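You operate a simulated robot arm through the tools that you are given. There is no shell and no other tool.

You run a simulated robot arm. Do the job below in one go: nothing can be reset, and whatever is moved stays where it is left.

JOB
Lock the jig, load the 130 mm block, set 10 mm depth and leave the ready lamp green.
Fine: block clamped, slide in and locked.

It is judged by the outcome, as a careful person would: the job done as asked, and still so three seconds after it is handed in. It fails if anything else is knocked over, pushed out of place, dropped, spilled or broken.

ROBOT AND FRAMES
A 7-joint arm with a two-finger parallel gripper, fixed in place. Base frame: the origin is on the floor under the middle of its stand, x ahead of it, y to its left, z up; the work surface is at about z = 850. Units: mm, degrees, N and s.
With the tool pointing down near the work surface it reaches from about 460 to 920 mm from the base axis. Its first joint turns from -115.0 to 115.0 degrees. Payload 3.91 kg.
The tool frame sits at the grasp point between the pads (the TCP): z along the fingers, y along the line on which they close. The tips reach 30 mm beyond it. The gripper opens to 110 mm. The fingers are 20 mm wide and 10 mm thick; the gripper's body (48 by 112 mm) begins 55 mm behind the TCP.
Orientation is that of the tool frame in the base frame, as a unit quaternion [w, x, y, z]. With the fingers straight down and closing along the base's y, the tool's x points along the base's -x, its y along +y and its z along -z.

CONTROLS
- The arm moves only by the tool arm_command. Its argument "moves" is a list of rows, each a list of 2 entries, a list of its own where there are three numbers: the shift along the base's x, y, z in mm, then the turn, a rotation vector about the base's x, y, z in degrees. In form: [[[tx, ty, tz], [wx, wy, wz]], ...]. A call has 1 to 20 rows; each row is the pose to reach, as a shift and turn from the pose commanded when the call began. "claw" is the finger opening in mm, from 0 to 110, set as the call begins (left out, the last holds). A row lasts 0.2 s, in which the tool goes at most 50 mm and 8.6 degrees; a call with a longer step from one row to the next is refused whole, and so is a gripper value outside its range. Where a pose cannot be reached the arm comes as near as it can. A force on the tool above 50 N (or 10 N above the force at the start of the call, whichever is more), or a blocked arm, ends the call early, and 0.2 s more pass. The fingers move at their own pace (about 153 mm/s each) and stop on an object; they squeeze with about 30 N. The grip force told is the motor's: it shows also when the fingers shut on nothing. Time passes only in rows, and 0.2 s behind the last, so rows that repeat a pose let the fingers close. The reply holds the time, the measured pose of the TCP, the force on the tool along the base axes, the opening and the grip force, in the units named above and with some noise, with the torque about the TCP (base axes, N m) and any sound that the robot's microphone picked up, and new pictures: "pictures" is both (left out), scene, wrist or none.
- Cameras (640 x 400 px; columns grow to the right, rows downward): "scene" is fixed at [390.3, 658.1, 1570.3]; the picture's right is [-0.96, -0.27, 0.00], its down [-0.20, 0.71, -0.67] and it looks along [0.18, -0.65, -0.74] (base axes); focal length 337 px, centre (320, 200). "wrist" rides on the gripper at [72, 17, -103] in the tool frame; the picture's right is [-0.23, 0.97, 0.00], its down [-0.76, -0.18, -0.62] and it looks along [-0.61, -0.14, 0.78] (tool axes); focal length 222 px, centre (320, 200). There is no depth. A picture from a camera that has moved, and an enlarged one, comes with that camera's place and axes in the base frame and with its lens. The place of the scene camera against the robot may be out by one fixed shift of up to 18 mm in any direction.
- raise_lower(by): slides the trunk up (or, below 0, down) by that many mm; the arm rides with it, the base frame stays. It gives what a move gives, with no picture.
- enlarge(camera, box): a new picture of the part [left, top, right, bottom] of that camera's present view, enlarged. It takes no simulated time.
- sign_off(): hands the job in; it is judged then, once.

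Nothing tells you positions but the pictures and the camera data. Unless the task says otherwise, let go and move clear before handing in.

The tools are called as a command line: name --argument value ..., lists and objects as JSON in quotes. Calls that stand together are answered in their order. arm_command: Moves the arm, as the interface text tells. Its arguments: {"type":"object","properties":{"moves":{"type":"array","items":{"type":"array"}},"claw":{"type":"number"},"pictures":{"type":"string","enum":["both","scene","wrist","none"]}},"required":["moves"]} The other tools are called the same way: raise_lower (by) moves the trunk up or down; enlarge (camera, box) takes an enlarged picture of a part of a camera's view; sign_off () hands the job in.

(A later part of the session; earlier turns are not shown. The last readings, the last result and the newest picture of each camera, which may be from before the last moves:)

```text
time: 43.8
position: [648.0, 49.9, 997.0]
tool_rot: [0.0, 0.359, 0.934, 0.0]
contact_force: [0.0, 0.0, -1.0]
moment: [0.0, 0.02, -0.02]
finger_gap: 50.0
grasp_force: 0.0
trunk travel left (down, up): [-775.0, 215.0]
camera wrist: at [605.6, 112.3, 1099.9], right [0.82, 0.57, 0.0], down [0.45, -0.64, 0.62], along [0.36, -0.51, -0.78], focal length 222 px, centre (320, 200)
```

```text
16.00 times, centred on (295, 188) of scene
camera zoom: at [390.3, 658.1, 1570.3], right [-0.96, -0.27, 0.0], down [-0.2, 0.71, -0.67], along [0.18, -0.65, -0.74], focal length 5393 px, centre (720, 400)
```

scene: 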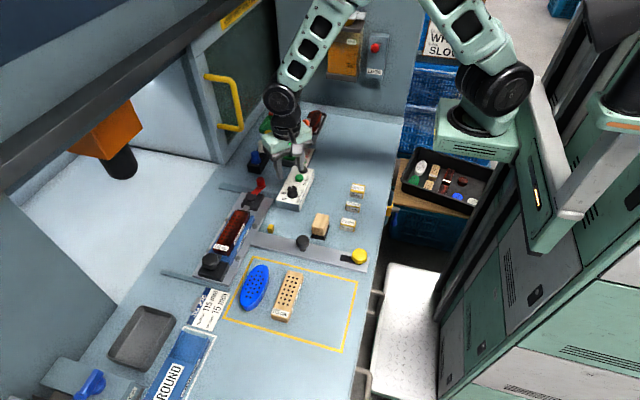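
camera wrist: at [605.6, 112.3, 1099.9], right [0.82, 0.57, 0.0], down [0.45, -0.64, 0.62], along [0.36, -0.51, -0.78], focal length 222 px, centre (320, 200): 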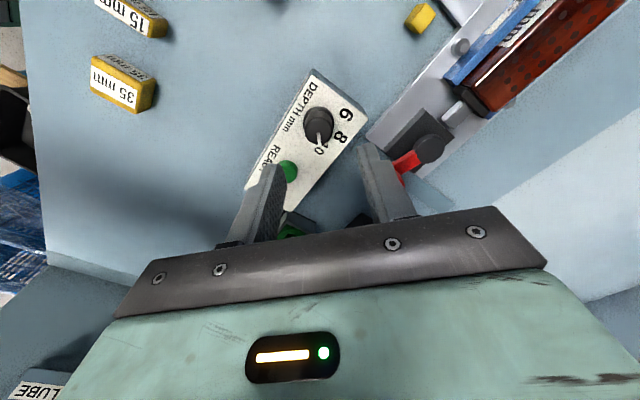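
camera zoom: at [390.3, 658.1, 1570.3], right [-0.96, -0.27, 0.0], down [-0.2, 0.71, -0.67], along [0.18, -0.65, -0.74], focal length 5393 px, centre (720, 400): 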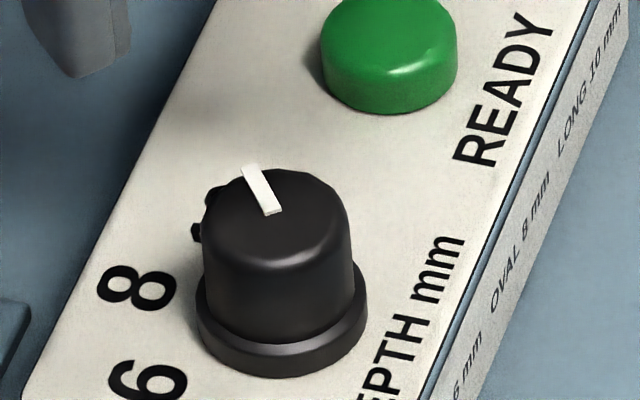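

The pointer measures about −51° against −49° for the "10" mark, so 10 mm depth is set. Next I'll look at the slide's black knob, the yellow lock and the yellow stop cube.

arm_command --moves '[[[-24, 23, 15], [0, 0, 7]], [[-48, 47, 30], [0, 0, 14]], [[-72, 70, 45], [0, 0, 21]], [[-96, 94, 54], [0, 0, 28]], [[-120, 117, 54], [0, 0, 35]], [[-144, 140, 54], [0, 0, 42]]]' --claw 70

enlarge --camera "wrist" --box '[230, 0, 410, 110]'

enlarge --camera "wrist" --box '[230, 60, 410, 200]'

enlarge --camera "scene" --box '[250, 210, 380, 290]'

```text
time: 45.2
position: [504.7, 190.2, 1049.7]
tool_rot: [0.0, 0.0, 1.0, 0.0]
contact_force: [0.8, -0.9, -0.2]
moment: [0.01, 0.0, -0.02]
finger_gap: 70.3
grasp_force: 0.1
trunk travel left (down, up): [-775.0, 215.0]
camera wrist: at [431.8, 207.5, 1152.8], right [0.23, 0.97, 0.0], down [0.76, -0.18, 0.62], along [0.61, -0.14, -0.78], focal length 222 px, centre (320, 200)
```

scene: 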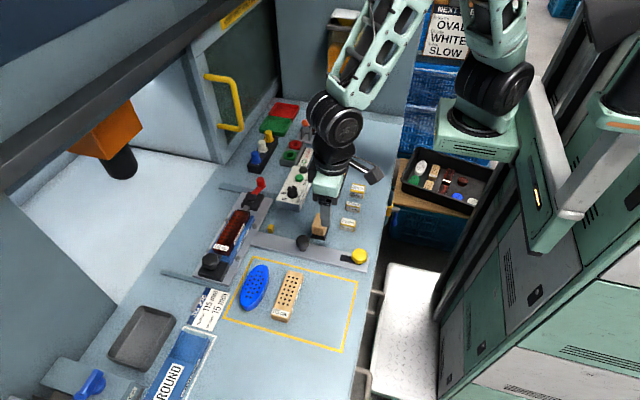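
wrist: 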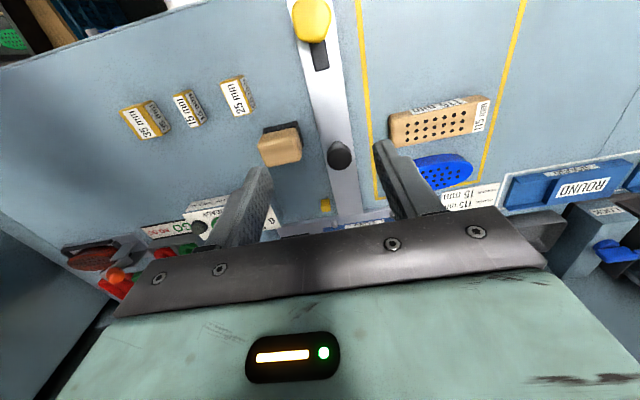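

```text
3.56 times, centred on (320, 55) of wrist
camera zoom: at [431.8, 207.5, 1152.8], right [0.23, 0.97, 0.0], down [0.76, -0.18, 0.62], along [0.61, -0.14, -0.78], focal length 790 px, centre (320, 716)
```

zoom: 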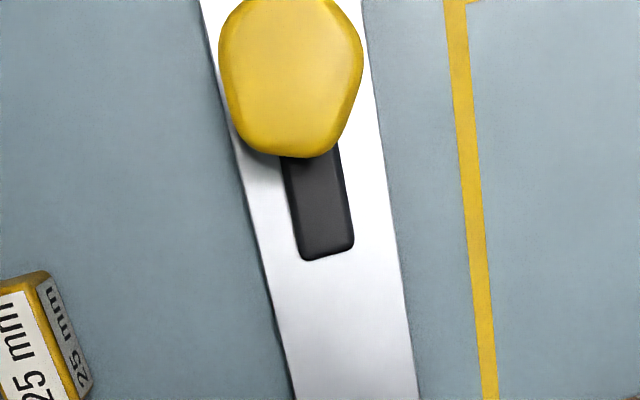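

```text
2.86 times, centred on (320, 130) of wrist
camera zoom: at [431.8, 207.5, 1152.8], right [0.23, 0.97, 0.0], down [0.76, -0.18, 0.62], along [0.61, -0.14, -0.78], focal length 635 px, centre (320, 400)
```

zoom: 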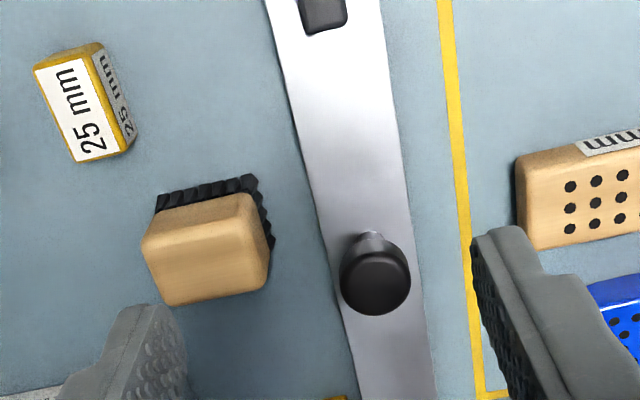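

```text
4.92 times, centred on (315, 250) of scene
camera zoom: at [390.3, 658.1, 1570.3], right [-0.96, -0.27, 0.0], down [-0.2, 0.71, -0.67], along [0.18, -0.65, -0.74], focal length 1659 px, centre (345, -46)
```

zoom: 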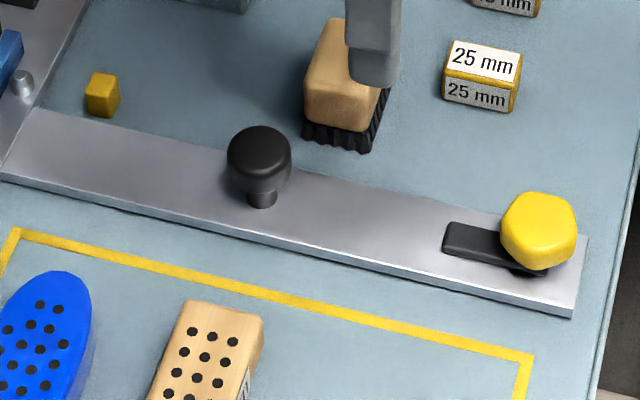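

Measurements: slide knob about (569, 200, top ≈903), yellow lock pivot about (428, 199) with a bar reaching to x≈473, and the yellow stop cube about (670, 162). A travel of roughly 260 mm should put the jig under the head and the lock bar just past the cube. I'll go over the slide knob now.

arm_command --moves '[[[22, 4, -30], [0, 0, 0]], [[44, 8, -60], [0, 0, 0]], [[64, 10.5, -90], [0, 0, 0]]]' --claw 60

enlarge --camera "wrist" --box '[240, 60, 400, 220]'

enlarge --camera "scene" --box '[250, 200, 360, 280]'

```text
time: 46.0
position: [568.4, 200.0, 960.1]
tool_rot: [0.0, 0.0, 1.0, -0.001]
contact_force: [-0.1, 0.6, -0.3]
moment: [0.03, -0.04, 0.02]
finger_gap: 60.1
grasp_force: 0.1
trunk travel left (down, up): [-775.0, 215.0]
camera wrist: at [495.8, 218.2, 1064.2], right [0.23, 0.97, 0.0], down [0.76, -0.18, 0.62], along [0.61, -0.14, -0.78], focal length 222 px, centre (320, 200)
```

scene: 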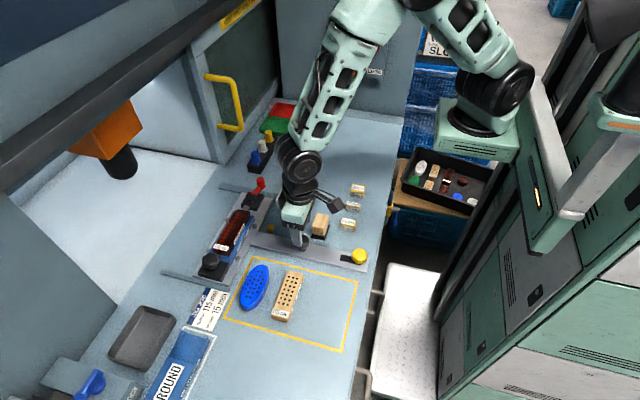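
wrist: 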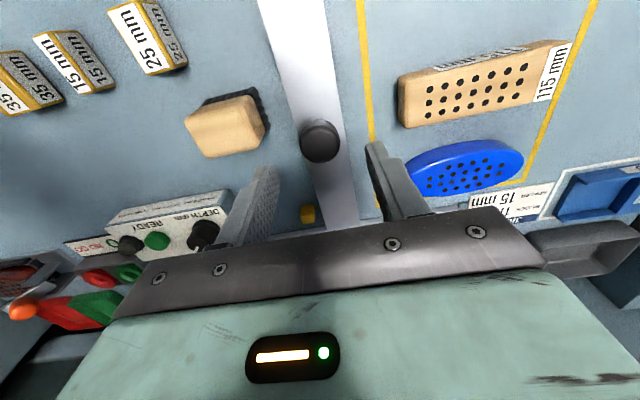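

```text
2.50 times, centred on (320, 140) of wrist
camera zoom: at [495.8, 218.2, 1064.2], right [0.23, 0.97, 0.0], down [0.76, -0.18, 0.62], along [0.61, -0.14, -0.78], focal length 555 px, centre (320, 350)
```

zoom: 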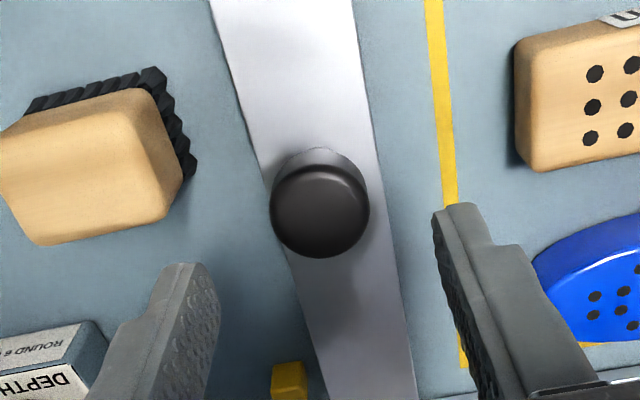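

```text
5.00 times, centred on (305, 240) of scene
camera zoom: at [390.3, 658.1, 1570.3], right [-0.96, -0.27, 0.0], down [-0.2, 0.71, -0.67], along [0.18, -0.65, -0.74], focal length 1685 px, centre (395, 0)
```

zoom: 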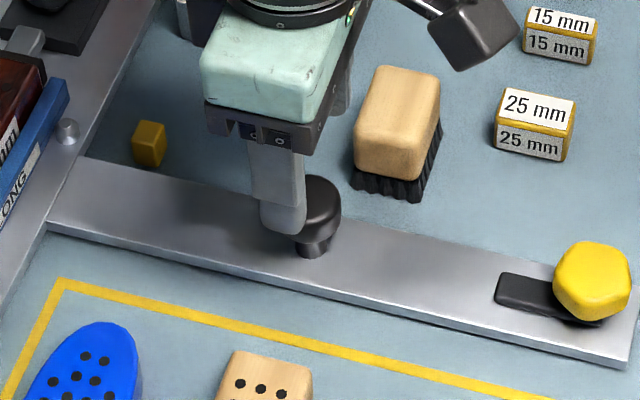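

arm_command --moves '[[[-0.5, 0, -15], [0, 0, 0]], [[-0.5, 0, -30], [0, 0, 0]], [[-0.5, 0, -43], [0, 0, 0]], [[-0.5, 0, -43], [0, 0, 0]]]' --pictures "none"

arm_command --moves '[[[0, 0, 0], [0, 0, 0]], [[0, 0, 0], [0, 0, 0]]]' --claw 15 --pictures "wrist"

enlarge --camera "scene" --box '[250, 200, 360, 280]'

```text
time: 47.0
position: [568.9, 199.6, 915.6]
tool_rot: [0.0, 0.0, 1.0, 0.0]
contact_force: [-0.1, -0.4, 0.2]
moment: [0.0, -0.04, 0.01]
finger_gap: 60.2
grasp_force: 0.1
trunk travel left (down, up): [-775.0, 215.0]
```

```text
time: 47.6
position: [568.6, 199.4, 917.5]
tool_rot: [0.0, 0.001, 1.0, 0.0]
contact_force: [0.1, -3.2, -1.0]
moment: [-0.17, -0.01, -0.03]
finger_gap: 31.3
grasp_force: 45.4
trunk travel left (down, up): [-775.0, 215.0]
camera wrist: at [495.5, 217.9, 1020.5], right [0.23, 0.97, 0.0], down [0.76, -0.18, 0.62], along [0.61, -0.14, -0.78], focal length 222 px, centre (320, 200)
```

wrist: 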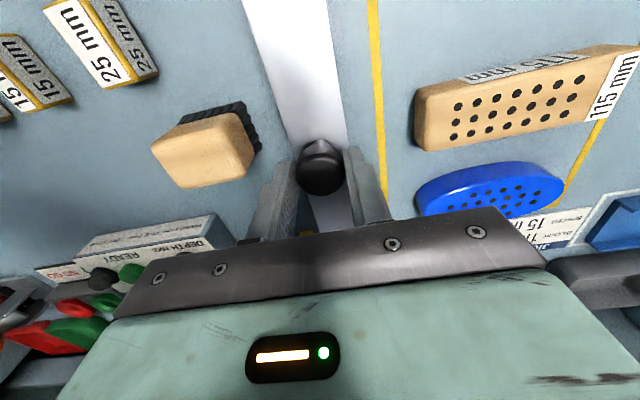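

```text
5.00 times, centred on (305, 240) of scene
camera zoom: at [390.3, 658.1, 1570.3], right [-0.96, -0.27, 0.0], down [-0.2, 0.71, -0.67], along [0.18, -0.65, -0.74], focal length 1685 px, centre (395, 0)
```

zoom: 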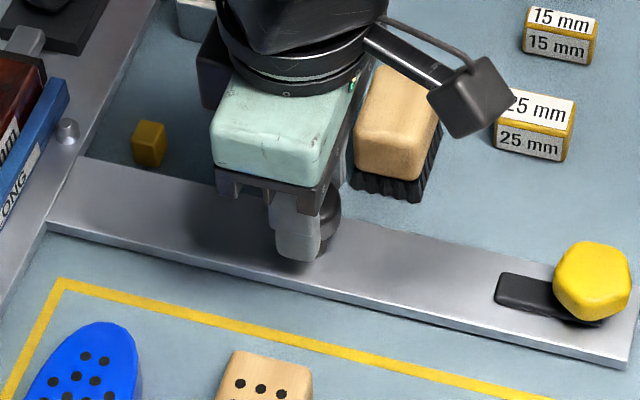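

Slide knob gripped (31 mm). Pushing it in +x slowly, 45 mm first.

arm_command --moves '[[[8, 0, 0], [0, 0, 0]], [[20, 0, 0], [0, 0, 0]], [[32, 0, 0], [0, 0, 0]], [[45, 0, 0], [0, 0, 0]]]'

```text
time: 48.6
position: [614.1, 198.7, 916.4]
tool_rot: [0.0, 0.0, 1.0, 0.0]
contact_force: [-0.8, -6.3, -2.2]
moment: [-0.09, 0.56, -0.1]
finger_gap: 31.4
grasp_force: 44.9
trunk travel left (down, up): [-775.0, 215.0]
camera wrist: at [540.7, 217.8, 1020.4], right [0.23, 0.97, 0.0], down [0.76, -0.18, 0.62], along [0.61, -0.14, -0.78], focal length 222 px, centre (320, 200)
```

scene: 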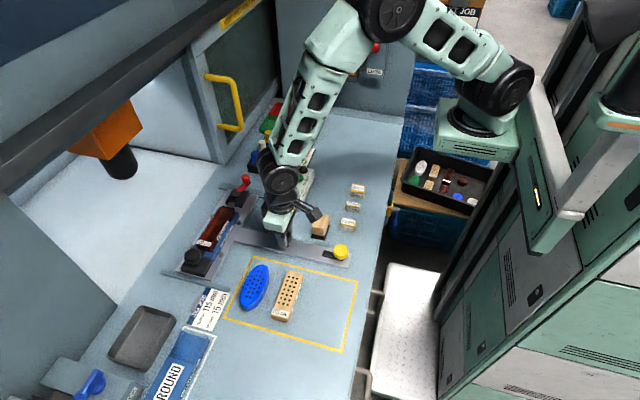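
wrist: 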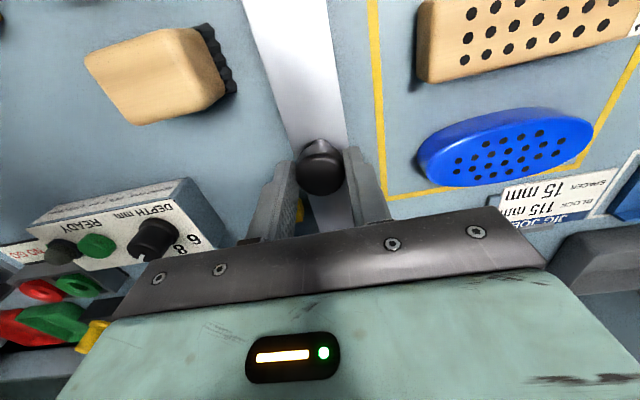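

arm_command --moves '[[[12, -0.5, 0], [0, 0, 0]], [[24, -1, 0], [0, 0, 0]], [[36, -1, 0], [0, 0, 0]], [[48, -1, 0], [0, 0, 0]], [[60, -1, 0], [0, 0, 0]], [[72, -1, 0], [0, 0, 0]], [[84, -1, 0], [0, 0, 0]], [[95, -1, 0], [0, 0, 0]]]'

enlarge --camera "scene" --box '[130, 130, 350, 280]'

```text
time: 50.4
position: [709.2, 199.3, 917.4]
tool_rot: [0.0, 0.0, 1.0, 0.0]
contact_force: [0.4, 1.2, -1.8]
moment: [0.04, 0.78, 0.0]
finger_gap: 31.2
grasp_force: 45.0
trunk travel left (down, up): [-775.0, 215.0]
camera wrist: at [635.5, 217.6, 1020.5], right [0.23, 0.97, 0.0], down [0.76, -0.18, 0.62], along [0.61, -0.14, -0.78], focal length 222 px, centre (320, 200)
```

scene: 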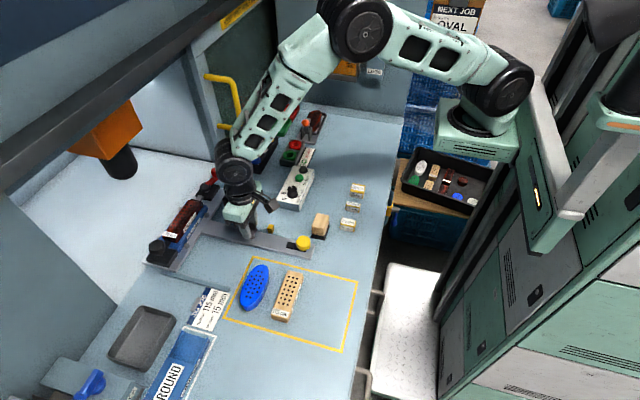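
wrist: 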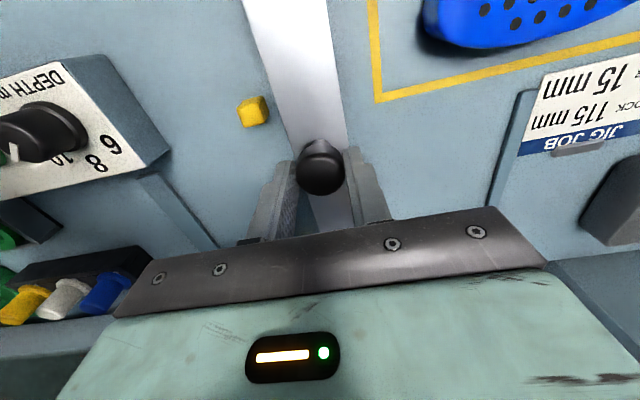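

```text
2.67 times, centred on (240, 205) of scene
camera zoom: at [390.3, 658.1, 1570.3], right [-0.96, -0.27, 0.0], down [-0.2, 0.71, -0.67], along [0.18, -0.65, -0.74], focal length 899 px, centre (533, 187)
```

zoom: 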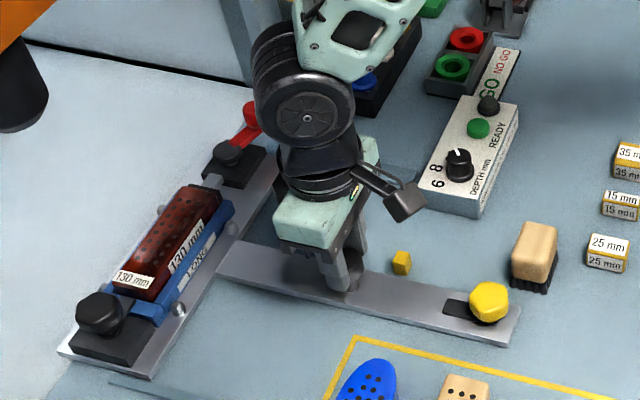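

arm_command --moves '[[[12, 0, 0], [0, 0, 0]], [[24, 0, 0], [0, 0, 0]], [[36, 0, 0], [0, 0, 0]], [[48, 0, 0], [0, 0, 0]], [[60, 0, 0], [0, 0, 0]]]'

enlarge --camera "scene" --box '[100, 100, 320, 280]'

```text
time: 51.6
position: [768.1, 199.4, 916.3]
tool_rot: [0.0, 0.0, 1.0, 0.0]
contact_force: [0.3, 4.2, 1.0]
moment: [0.17, 0.18, -0.11]
finger_gap: 31.5
grasp_force: 45.6
trunk travel left (down, up): [-775.0, 215.0]
camera wrist: at [695.5, 217.6, 1020.5], right [0.23, 0.97, 0.0], down [0.76, -0.18, 0.62], along [0.61, -0.14, -0.78], focal length 222 px, centre (320, 200)
```

scene: 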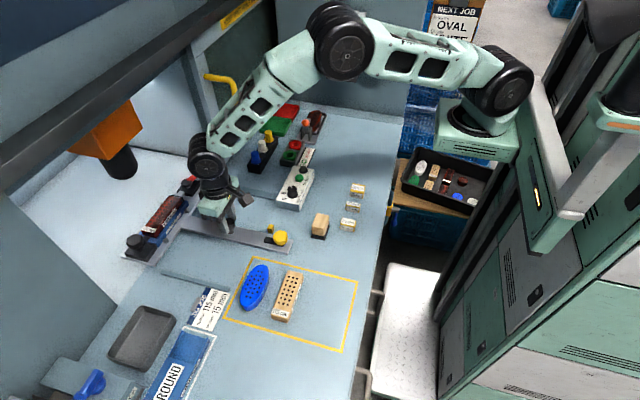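
wrist: 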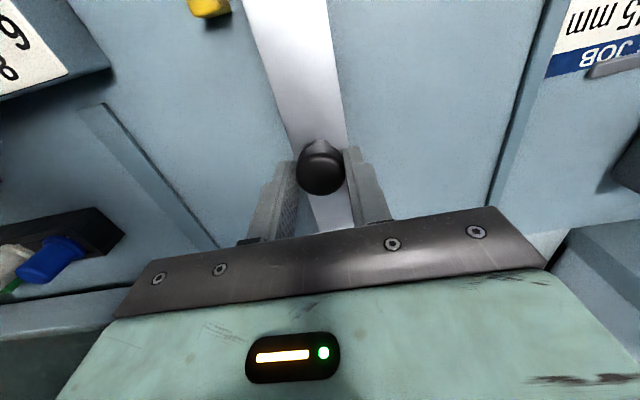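

```text
2.22 times, centred on (210, 190) of scene
camera zoom: at [390.3, 658.1, 1570.3], right [-0.96, -0.27, 0.0], down [-0.2, 0.71, -0.67], along [0.18, -0.65, -0.74], focal length 749 px, centre (564, 222)
```

zoom: 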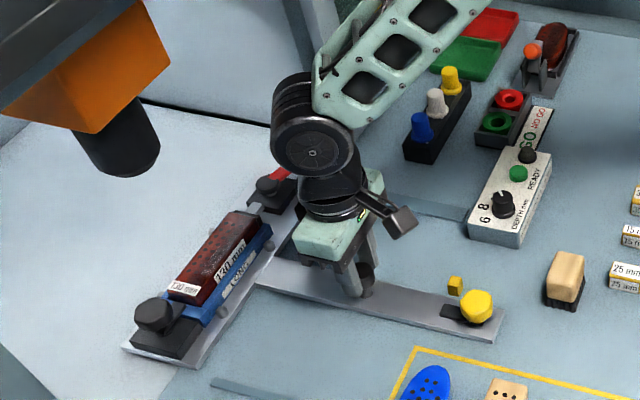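

arm_command --moves '[[[9, 0, 0], [0, 0, 0]], [[18, 0, 0], [0, 0, 0]], [[27, 0, 0], [0, 0, 0]], [[35, 0, 0], [0, 0, 0]], [[42, 0, 0], [0, 0, 0]]]'

enlarge --camera "scene" --box '[100, 100, 320, 280]'

```text
time: 52.8
position: [811.3, 199.4, 916.2]
tool_rot: [0.0, 0.0, 1.0, 0.0]
contact_force: [0.3, 6.6, 0.6]
moment: [0.14, 0.41, -0.07]
finger_gap: 31.4
grasp_force: 45.2
trunk travel left (down, up): [-775.0, 215.0]
camera wrist: at [737.7, 217.6, 1020.6], right [0.23, 0.97, 0.0], down [0.76, -0.18, 0.62], along [0.61, -0.14, -0.78], focal length 222 px, centre (320, 200)
```

scene: 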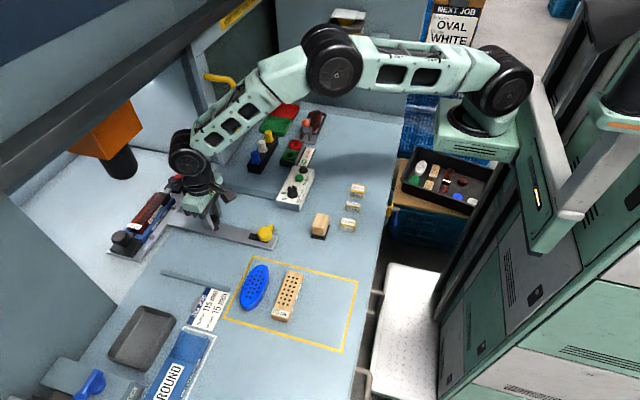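
wrist: 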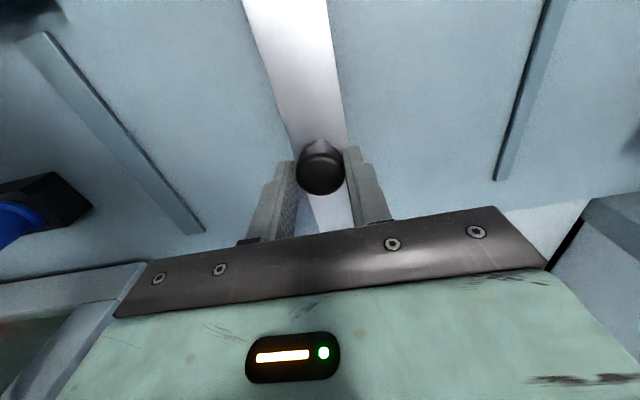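

```text
2.22 times, centred on (210, 190) of scene
camera zoom: at [390.3, 658.1, 1570.3], right [-0.96, -0.27, 0.0], down [-0.2, 0.71, -0.67], along [0.18, -0.65, -0.74], focal length 749 px, centre (564, 222)
```

zoom: 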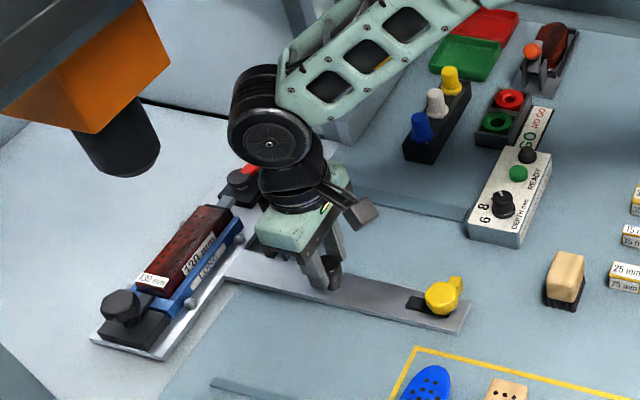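

arm_command --moves '[[[5, -0.5, 0], [0, 0, 0]], [[10, -0.5, 0], [0, 0, 0]], [[14, -0.5, 0], [0, 0, 0]], [[18, -0.5, 0], [0, 0, 0]]]'

enlarge --camera "scene" --box '[200, 200, 310, 270]'

```text
time: 53.8
position: [829.3, 199.3, 916.8]
tool_rot: [0.001, 0.0, 1.0, 0.0]
contact_force: [5.1, 14.7, 1.0]
moment: [0.47, 0.74, -0.01]
finger_gap: 31.4
grasp_force: 44.8
trunk travel left (down, up): [-775.0, 215.0]
camera wrist: at [755.8, 217.4, 1020.4], right [0.23, 0.97, 0.0], down [0.76, -0.18, 0.62], along [0.61, -0.14, -0.78], focal length 222 px, centre (320, 200)
```

scene: 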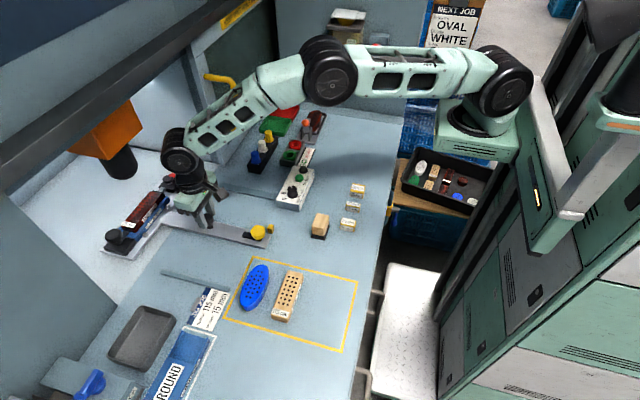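
wrist: 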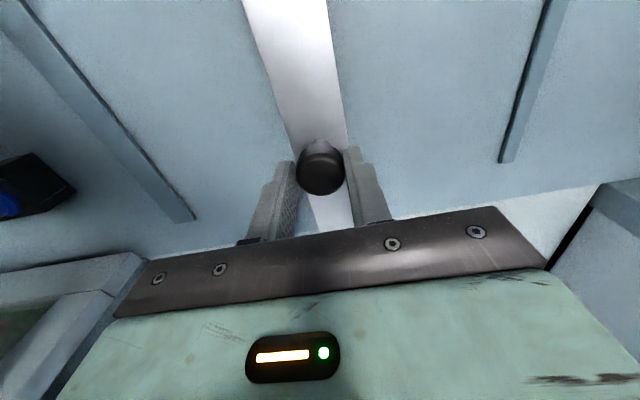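

```text
5.71 times, centred on (255, 235) of scene
camera zoom: at [390.3, 658.1, 1570.3], right [-0.96, -0.27, 0.0], down [-0.2, 0.71, -0.67], along [0.18, -0.65, -0.74], focal length 1926 px, centre (691, 0)
```

zoom: 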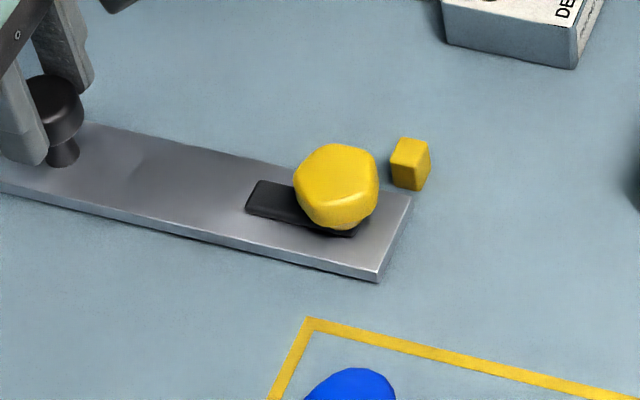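

arm_command --moves '[[[0, 1, 0], [0, 0, 0]], [[2, 1.2, 0], [0, 0, 0]], [[4, 1.2, 0], [0, 0, 0]], [[6, 1.2, 0], [0, 0, 0]]]'

enlarge --camera "scene" --box '[90, 160, 310, 270]'

```text
time: 54.8
position: [831.5, 199.6, 916.4]
tool_rot: [-0.004, 0.0, 1.0, -0.001]
contact_force: [-26.2, 1.9, 9.3]
moment: [-0.16, 0.68, 0.07]
finger_gap: 31.3
grasp_force: 45.1
trunk travel left (down, up): [-775.0, 215.0]
camera wrist: at [758.4, 217.9, 1020.9], right [0.23, 0.97, 0.0], down [0.77, -0.18, 0.62], along [0.6, -0.14, -0.79], focal length 222 px, centre (320, 200)
```

scene: 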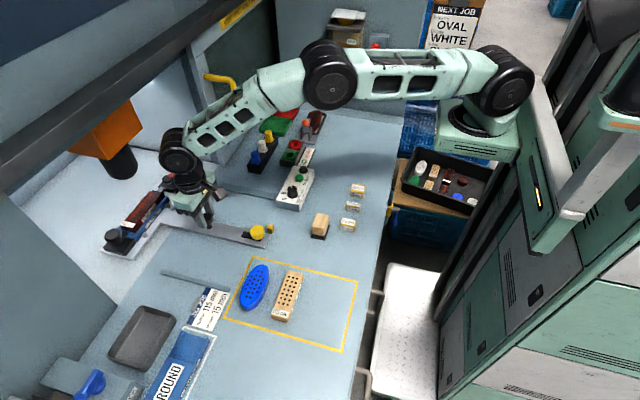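
wrist: 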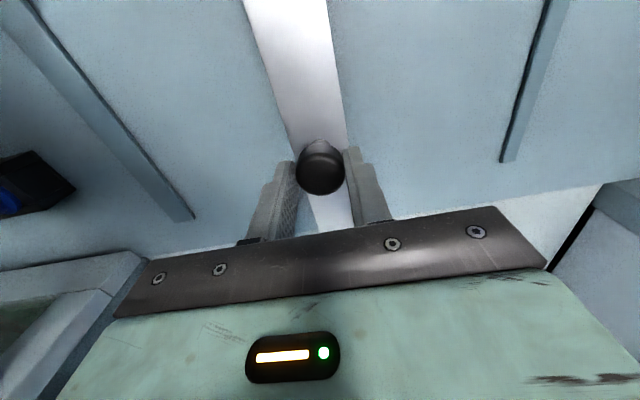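

```text
2.91 times, centred on (200, 215) of scene
camera zoom: at [390.3, 658.1, 1570.3], right [-0.96, -0.27, 0.0], down [-0.2, 0.71, -0.67], along [0.18, -0.65, -0.74], focal length 980 px, centre (669, 156)
```

zoom: 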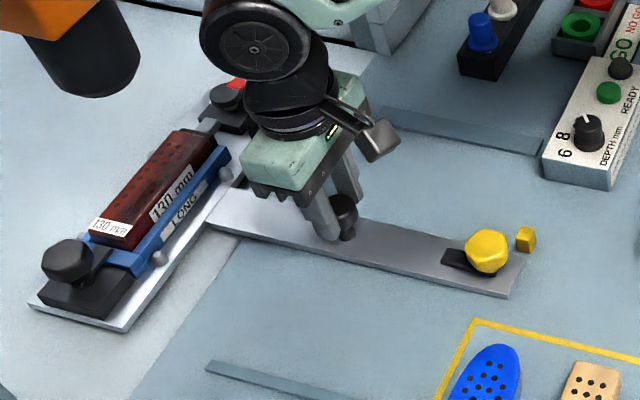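

The slide hit its end stop at about 262 mm travel (−26 N). I'll relieve the pressure, release and rise.

arm_command --moves '[[[-1.5, 0, 0], [0, 0, 0]], [[-3, 0, 0], [0, 0, 0]]]' --pictures "none"

arm_command --moves '[[[0, 0, 0], [0, 0, 0]], [[0, 0, 0], [0, 0, 0]], [[0, 0, 25], [0, 0, 0]], [[0, 0, 60], [0, 0, 0]], [[-20, 0, 80], [0, 0, 0]]]' --claw 60

enlarge --camera "scene" --box '[90, 160, 310, 270]'

```text
time: 55.4
position: [830.3, 198.8, 915.9]
tool_rot: [0.0, 0.0, 1.0, 0.001]
contact_force: [-15.7, 6.4, 3.2]
moment: [0.28, 1.31, -0.03]
finger_gap: 31.3
grasp_force: 45.9
trunk travel left (down, up): [-775.0, 215.0]
```

```text
time: 56.6
position: [811.5, 200.2, 996.2]
tool_rot: [0.0, 0.001, 1.0, 0.0]
contact_force: [0.2, -0.4, -0.3]
moment: [0.0, 0.02, 0.0]
finger_gap: 60.0
grasp_force: 0.1
trunk travel left (down, up): [-775.0, 215.0]
camera wrist: at [737.9, 218.0, 1100.6], right [0.23, 0.97, 0.0], down [0.76, -0.18, 0.62], along [0.61, -0.14, -0.78], focal length 222 px, centre (320, 200)
```

scene: 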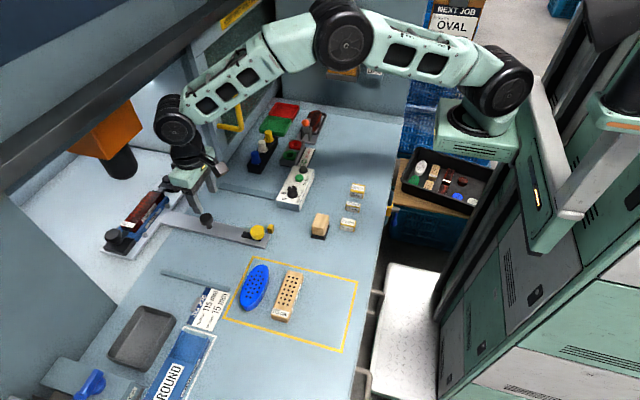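
wrist: 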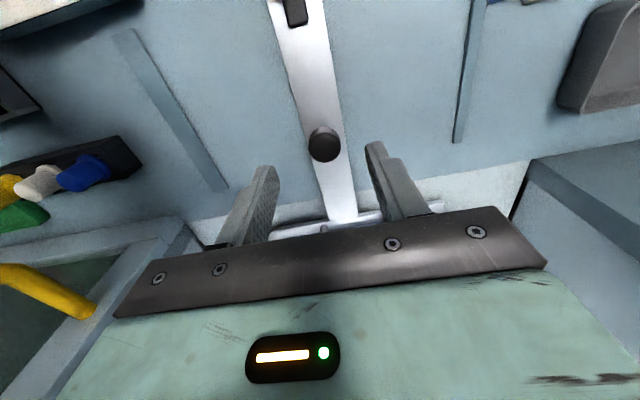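

```text
2.91 times, centred on (200, 215) of scene
camera zoom: at [390.3, 658.1, 1570.3], right [-0.96, -0.27, 0.0], down [-0.2, 0.71, -0.67], along [0.18, -0.65, -0.74], focal length 980 px, centre (669, 156)
```

zoom: 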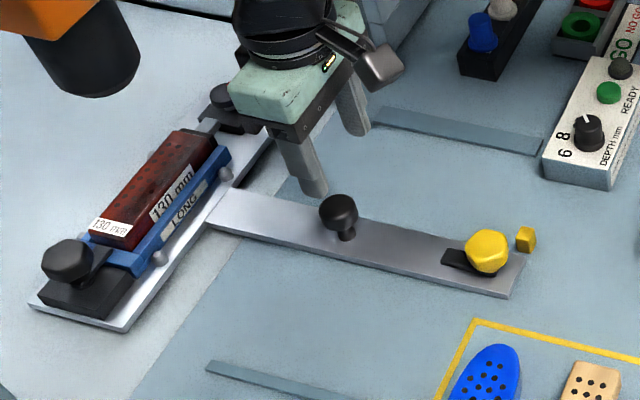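

The slide stays in. Now the yellow slide lock, which should be at about (690, 199). I'll go over it at +30° (flats) as I did for the black one.

arm_command --moves '[[[-35, 0, 0], [0, 0, 7.5]], [[-70, 0, 0], [0, 0, 15]], [[-100, 0, -10], [0, 0, 22.5]], [[-121.5, -0.7, -32], [0, 0, 30]]]' --claw 64

enlarge --camera "wrist" --box '[240, 60, 400, 220]'

enlarge --camera "scene" --box '[220, 200, 300, 260]'

```text
time: 57.6
position: [689.4, 199.9, 964.9]
tool_rot: [0.001, -0.26, 0.966, 0.0]
contact_force: [0.2, -0.2, 0.1]
moment: [0.0, 0.02, -0.01]
finger_gap: 64.1
grasp_force: 0.0
trunk travel left (down, up): [-775.0, 215.0]
camera wrist: at [616.8, 179.2, 1067.5], right [-0.29, 0.96, 0.0], down [0.75, 0.23, 0.62], along [0.6, 0.18, -0.78], focal length 222 px, centre (320, 200)
```

scene: 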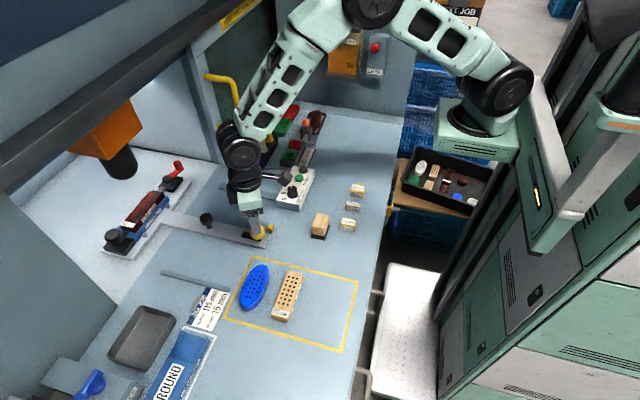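
wrist: 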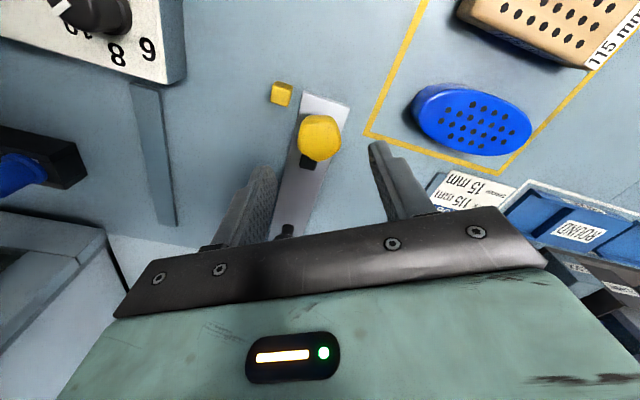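

```text
2.50 times, centred on (320, 140) of wrist
camera zoom: at [616.8, 179.2, 1067.5], right [-0.29, 0.96, 0.0], down [0.75, 0.23, 0.62], along [0.6, 0.18, -0.78], focal length 555 px, centre (320, 350)
```

zoom: 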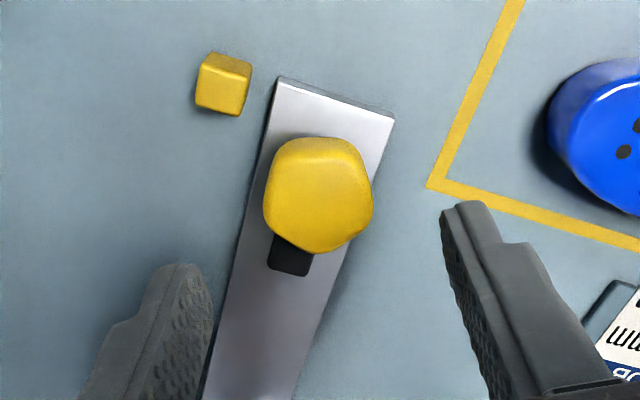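

```text
6.67 times, centred on (260, 230) of scene
camera zoom: at [390.3, 658.1, 1570.3], right [-0.96, -0.27, 0.0], down [-0.2, 0.71, -0.67], along [0.18, -0.65, -0.74], focal length 2247 px, centre (720, 0)
```

zoom: 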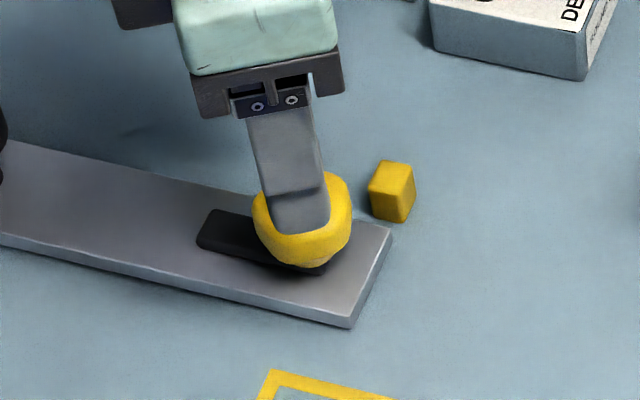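

The knob is centred (top ≈896) and the lock bar will swing to just past the cube's +x face. Lowering and gripping.

arm_command --moves '[[[0, 0, -20], [0, 0, 0]], [[0, 0, -40], [0, 0, 0]], [[0, 0, -55], [0, 0, 0]], [[0, 0, -55], [0, 0, 0]]]' --pictures "wrist"

enlarge --camera "wrist" --box '[240, 80, 400, 240]'

enlarge --camera "scene" --box '[220, 200, 300, 260]'

```text
time: 58.6
position: [688.4, 199.0, 910.0]
tool_rot: [0.0, -0.258, 0.966, 0.0]
contact_force: [-0.1, -0.4, -0.4]
moment: [0.01, 0.03, 0.0]
finger_gap: 64.2
grasp_force: 0.1
trunk travel left (down, up): [-775.0, 215.0]
camera wrist: at [617.9, 178.6, 1012.9], right [-0.29, 0.96, 0.0], down [0.75, 0.23, 0.62], along [0.6, 0.18, -0.78], focal length 222 px, centre (320, 200)
```

wrist: 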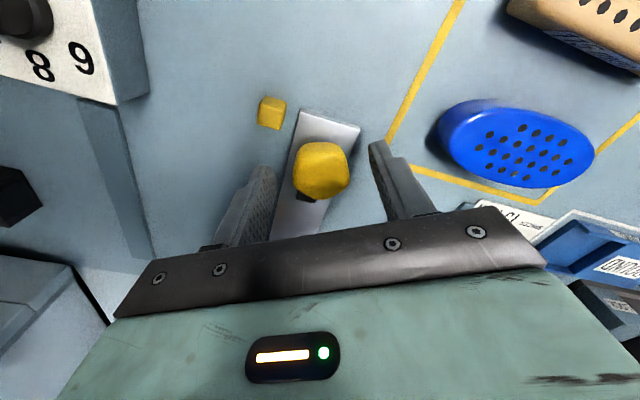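

```text
2.50 times, centred on (320, 160) of wrist
camera zoom: at [617.9, 178.6, 1012.9], right [-0.29, 0.96, 0.0], down [0.75, 0.23, 0.62], along [0.6, 0.18, -0.78], focal length 555 px, centre (320, 300)
```

zoom: 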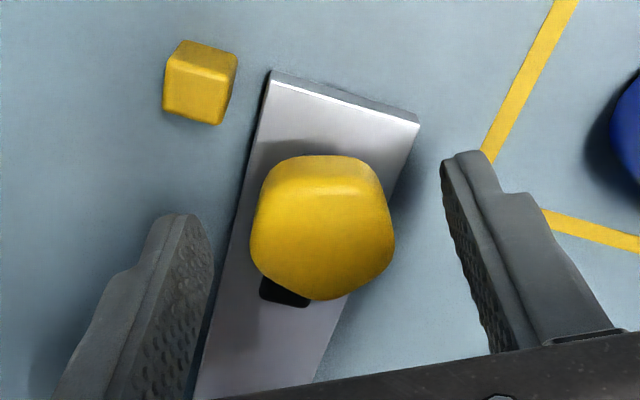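

```text
6.67 times, centred on (260, 230) of scene
camera zoom: at [390.3, 658.1, 1570.3], right [-0.96, -0.27, 0.0], down [-0.2, 0.71, -0.67], along [0.18, -0.65, -0.74], focal length 2247 px, centre (720, 0)
```

zoom: 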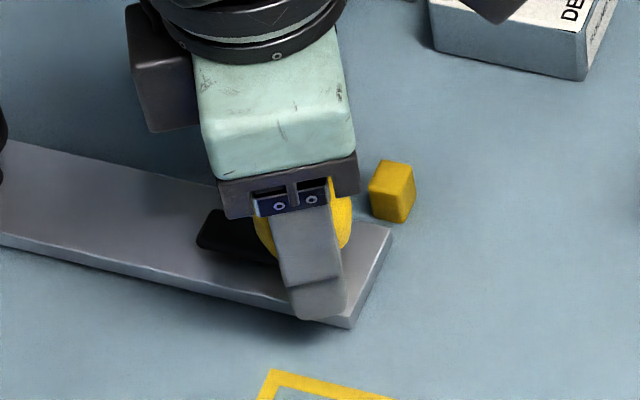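

arm_command --moves '[[[0.5, 0.5, 0], [0, 0, 0]], [[0.5, 0.5, 0], [0, 0, 0]]]' --pictures "none"

arm_command --moves '[[[0, 0, 0], [0, 0, 0]], [[0, 0, 0], [0, 0, 0]]]' --claw 20 --pictures "wrist"

```text
time: 59.2
position: [690.6, 198.5, 909.0]
tool_rot: [0.0, -0.259, 0.966, 0.0]
contact_force: [0.3, 0.7, -0.3]
moment: [-0.04, 0.0, -0.01]
finger_gap: 64.1
grasp_force: 0.0
trunk travel left (down, up): [-775.0, 215.0]
```

```text
time: 59.8
position: [689.9, 199.9, 907.9]
tool_rot: [0.0, -0.258, 0.966, 0.0]
contact_force: [0.1, 2.0, 0.6]
moment: [0.03, 0.02, -0.07]
finger_gap: 36.8
grasp_force: 45.4
trunk travel left (down, up): [-775.0, 215.0]
camera wrist: at [618.5, 179.4, 1013.1], right [-0.29, 0.96, 0.0], down [0.75, 0.23, 0.62], along [0.6, 0.18, -0.78], focal length 222 px, centre (320, 200)
```

wrist: 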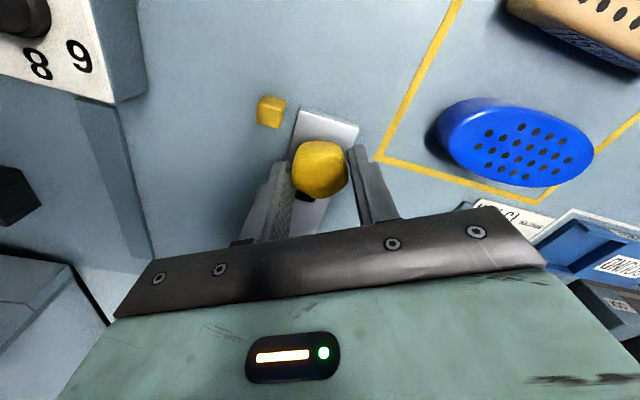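

Gripped at 36.8 mm with low side load. Turning it 45° clockwise first.

arm_command --moves '[[[0, 0, 0], [0, 0, -8]], [[0, 0, 0], [0, 0, -16]], [[0, 0, 0], [0, 0, -24]], [[0, 0, 0], [0, 0, -32]], [[0, 0, 0], [0, 0, -40]], [[0, 0, 0], [0, 0, -45]]]'

enlarge --camera "wrist" --box '[240, 80, 400, 240]'

enlarge --camera "scene" --box '[220, 200, 300, 260]'

```text
time: 61.2
position: [691.1, 200.5, 909.8]
tool_rot: [0.0, 0.131, 0.991, -0.001]
contact_force: [1.0, 0.9, -3.0]
moment: [0.07, -0.11, -0.01]
finger_gap: 37.2
grasp_force: 44.6
trunk travel left (down, up): [-775.0, 215.0]
camera wrist: at [624.1, 236.0, 1013.2], right [0.47, 0.88, 0.0], down [0.69, -0.37, 0.62], along [0.55, -0.3, -0.78], focal length 222 px, centre (320, 200)
```

scene: 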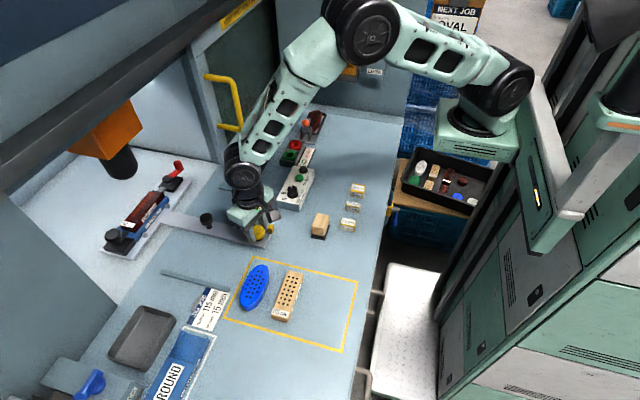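
wrist: 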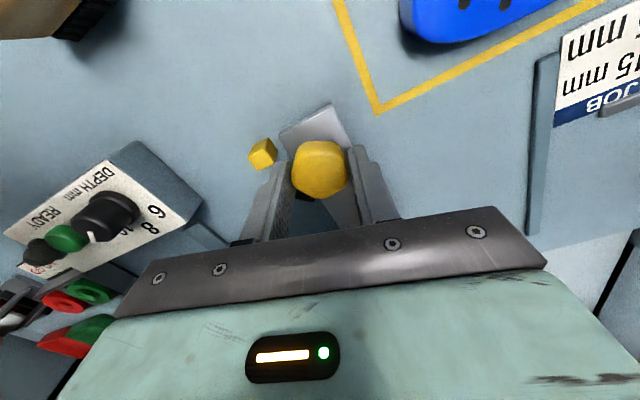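

```text
2.50 times, centred on (320, 160) of wrist
camera zoom: at [624.1, 236.0, 1013.2], right [0.47, 0.88, 0.0], down [0.69, -0.37, 0.62], along [0.55, -0.3, -0.78], focal length 555 px, centre (320, 300)
```

zoom: 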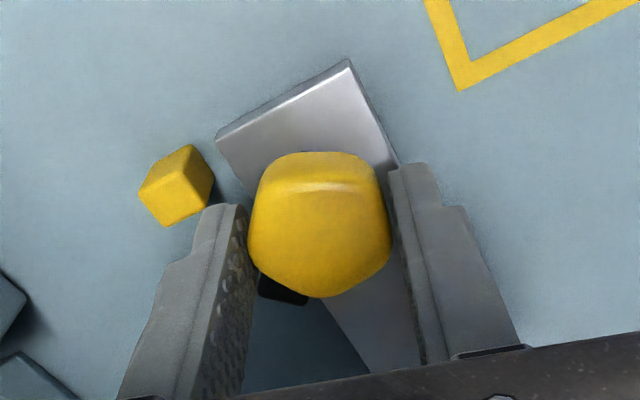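

```text
6.67 times, centred on (260, 230) of scene
camera zoom: at [390.3, 658.1, 1570.3], right [-0.96, -0.27, 0.0], down [-0.2, 0.71, -0.67], along [0.18, -0.65, -0.74], focal length 2247 px, centre (720, 0)
```

zoom: 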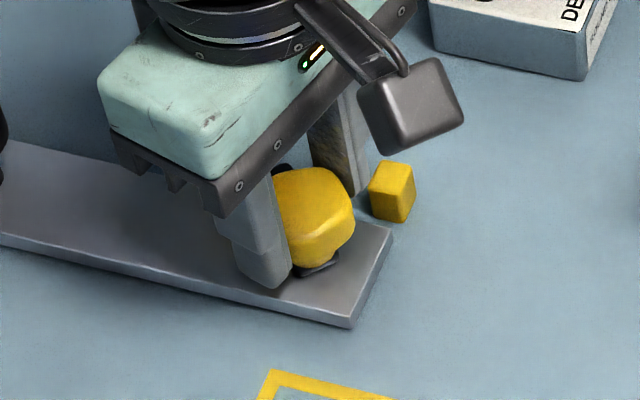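

arm_command --moves '[[[0, 0, 0], [0, 0, -8]], [[0, 0, 0], [0, 0, -16]], [[0, 0, 0], [0, 0, -24]], [[0, 0, 0], [0, 0, -32]], [[0, 0, 0], [0, 0, -40]], [[0, 0, 0], [0, 0, -45]]]'

enlarge --camera "wrist" --box '[240, 80, 400, 240]'

enlarge --camera "scene" --box '[220, 200, 300, 260]'

```text
time: 62.6
position: [690.5, 199.6, 910.3]
tool_rot: [0.0, 0.502, 0.865, -0.001]
contact_force: [-1.3, -3.4, -2.3]
moment: [0.06, 0.17, 0.01]
finger_gap: 37.2
grasp_force: 45.1
trunk travel left (down, up): [-775.0, 215.0]
camera wrist: at [668.3, 271.8, 1013.2], right [0.96, 0.29, 0.0], down [0.22, -0.75, 0.62], along [0.18, -0.6, -0.78], focal length 222 px, centre (320, 200)
```

scene: 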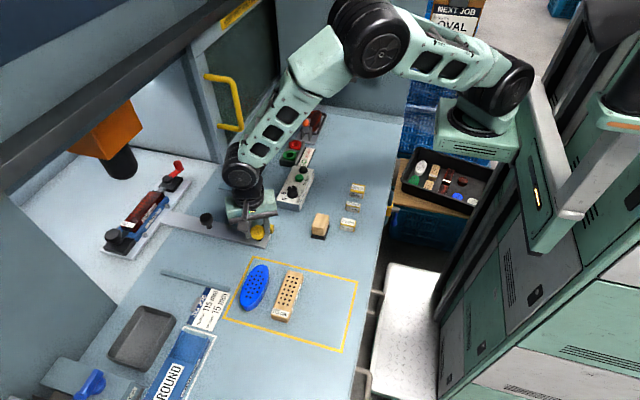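
wrist: 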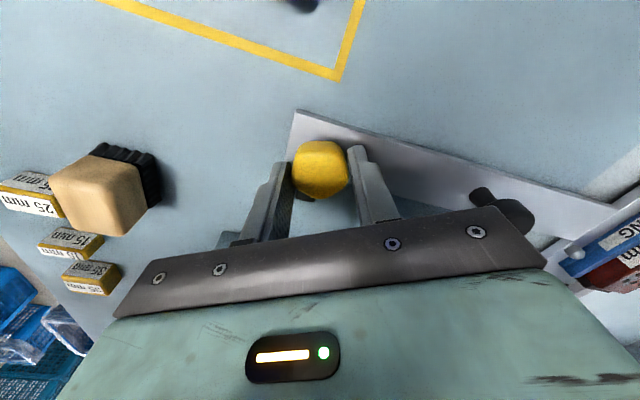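

```text
2.50 times, centred on (320, 160) of wrist
camera zoom: at [668.3, 271.8, 1013.2], right [0.96, 0.29, 0.0], down [0.22, -0.75, 0.62], along [0.18, -0.6, -0.78], focal length 555 px, centre (320, 300)
```

zoom: 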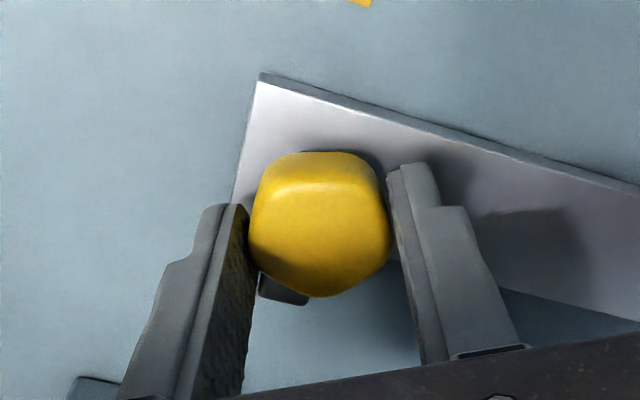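

```text
6.67 times, centred on (260, 230) of scene
camera zoom: at [390.3, 658.1, 1570.3], right [-0.96, -0.27, 0.0], down [-0.2, 0.71, -0.67], along [0.18, -0.65, -0.74], focal length 2247 px, centre (720, 0)
```

zoom: 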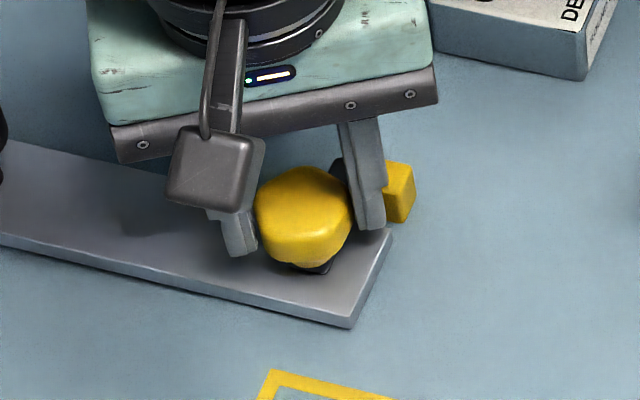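

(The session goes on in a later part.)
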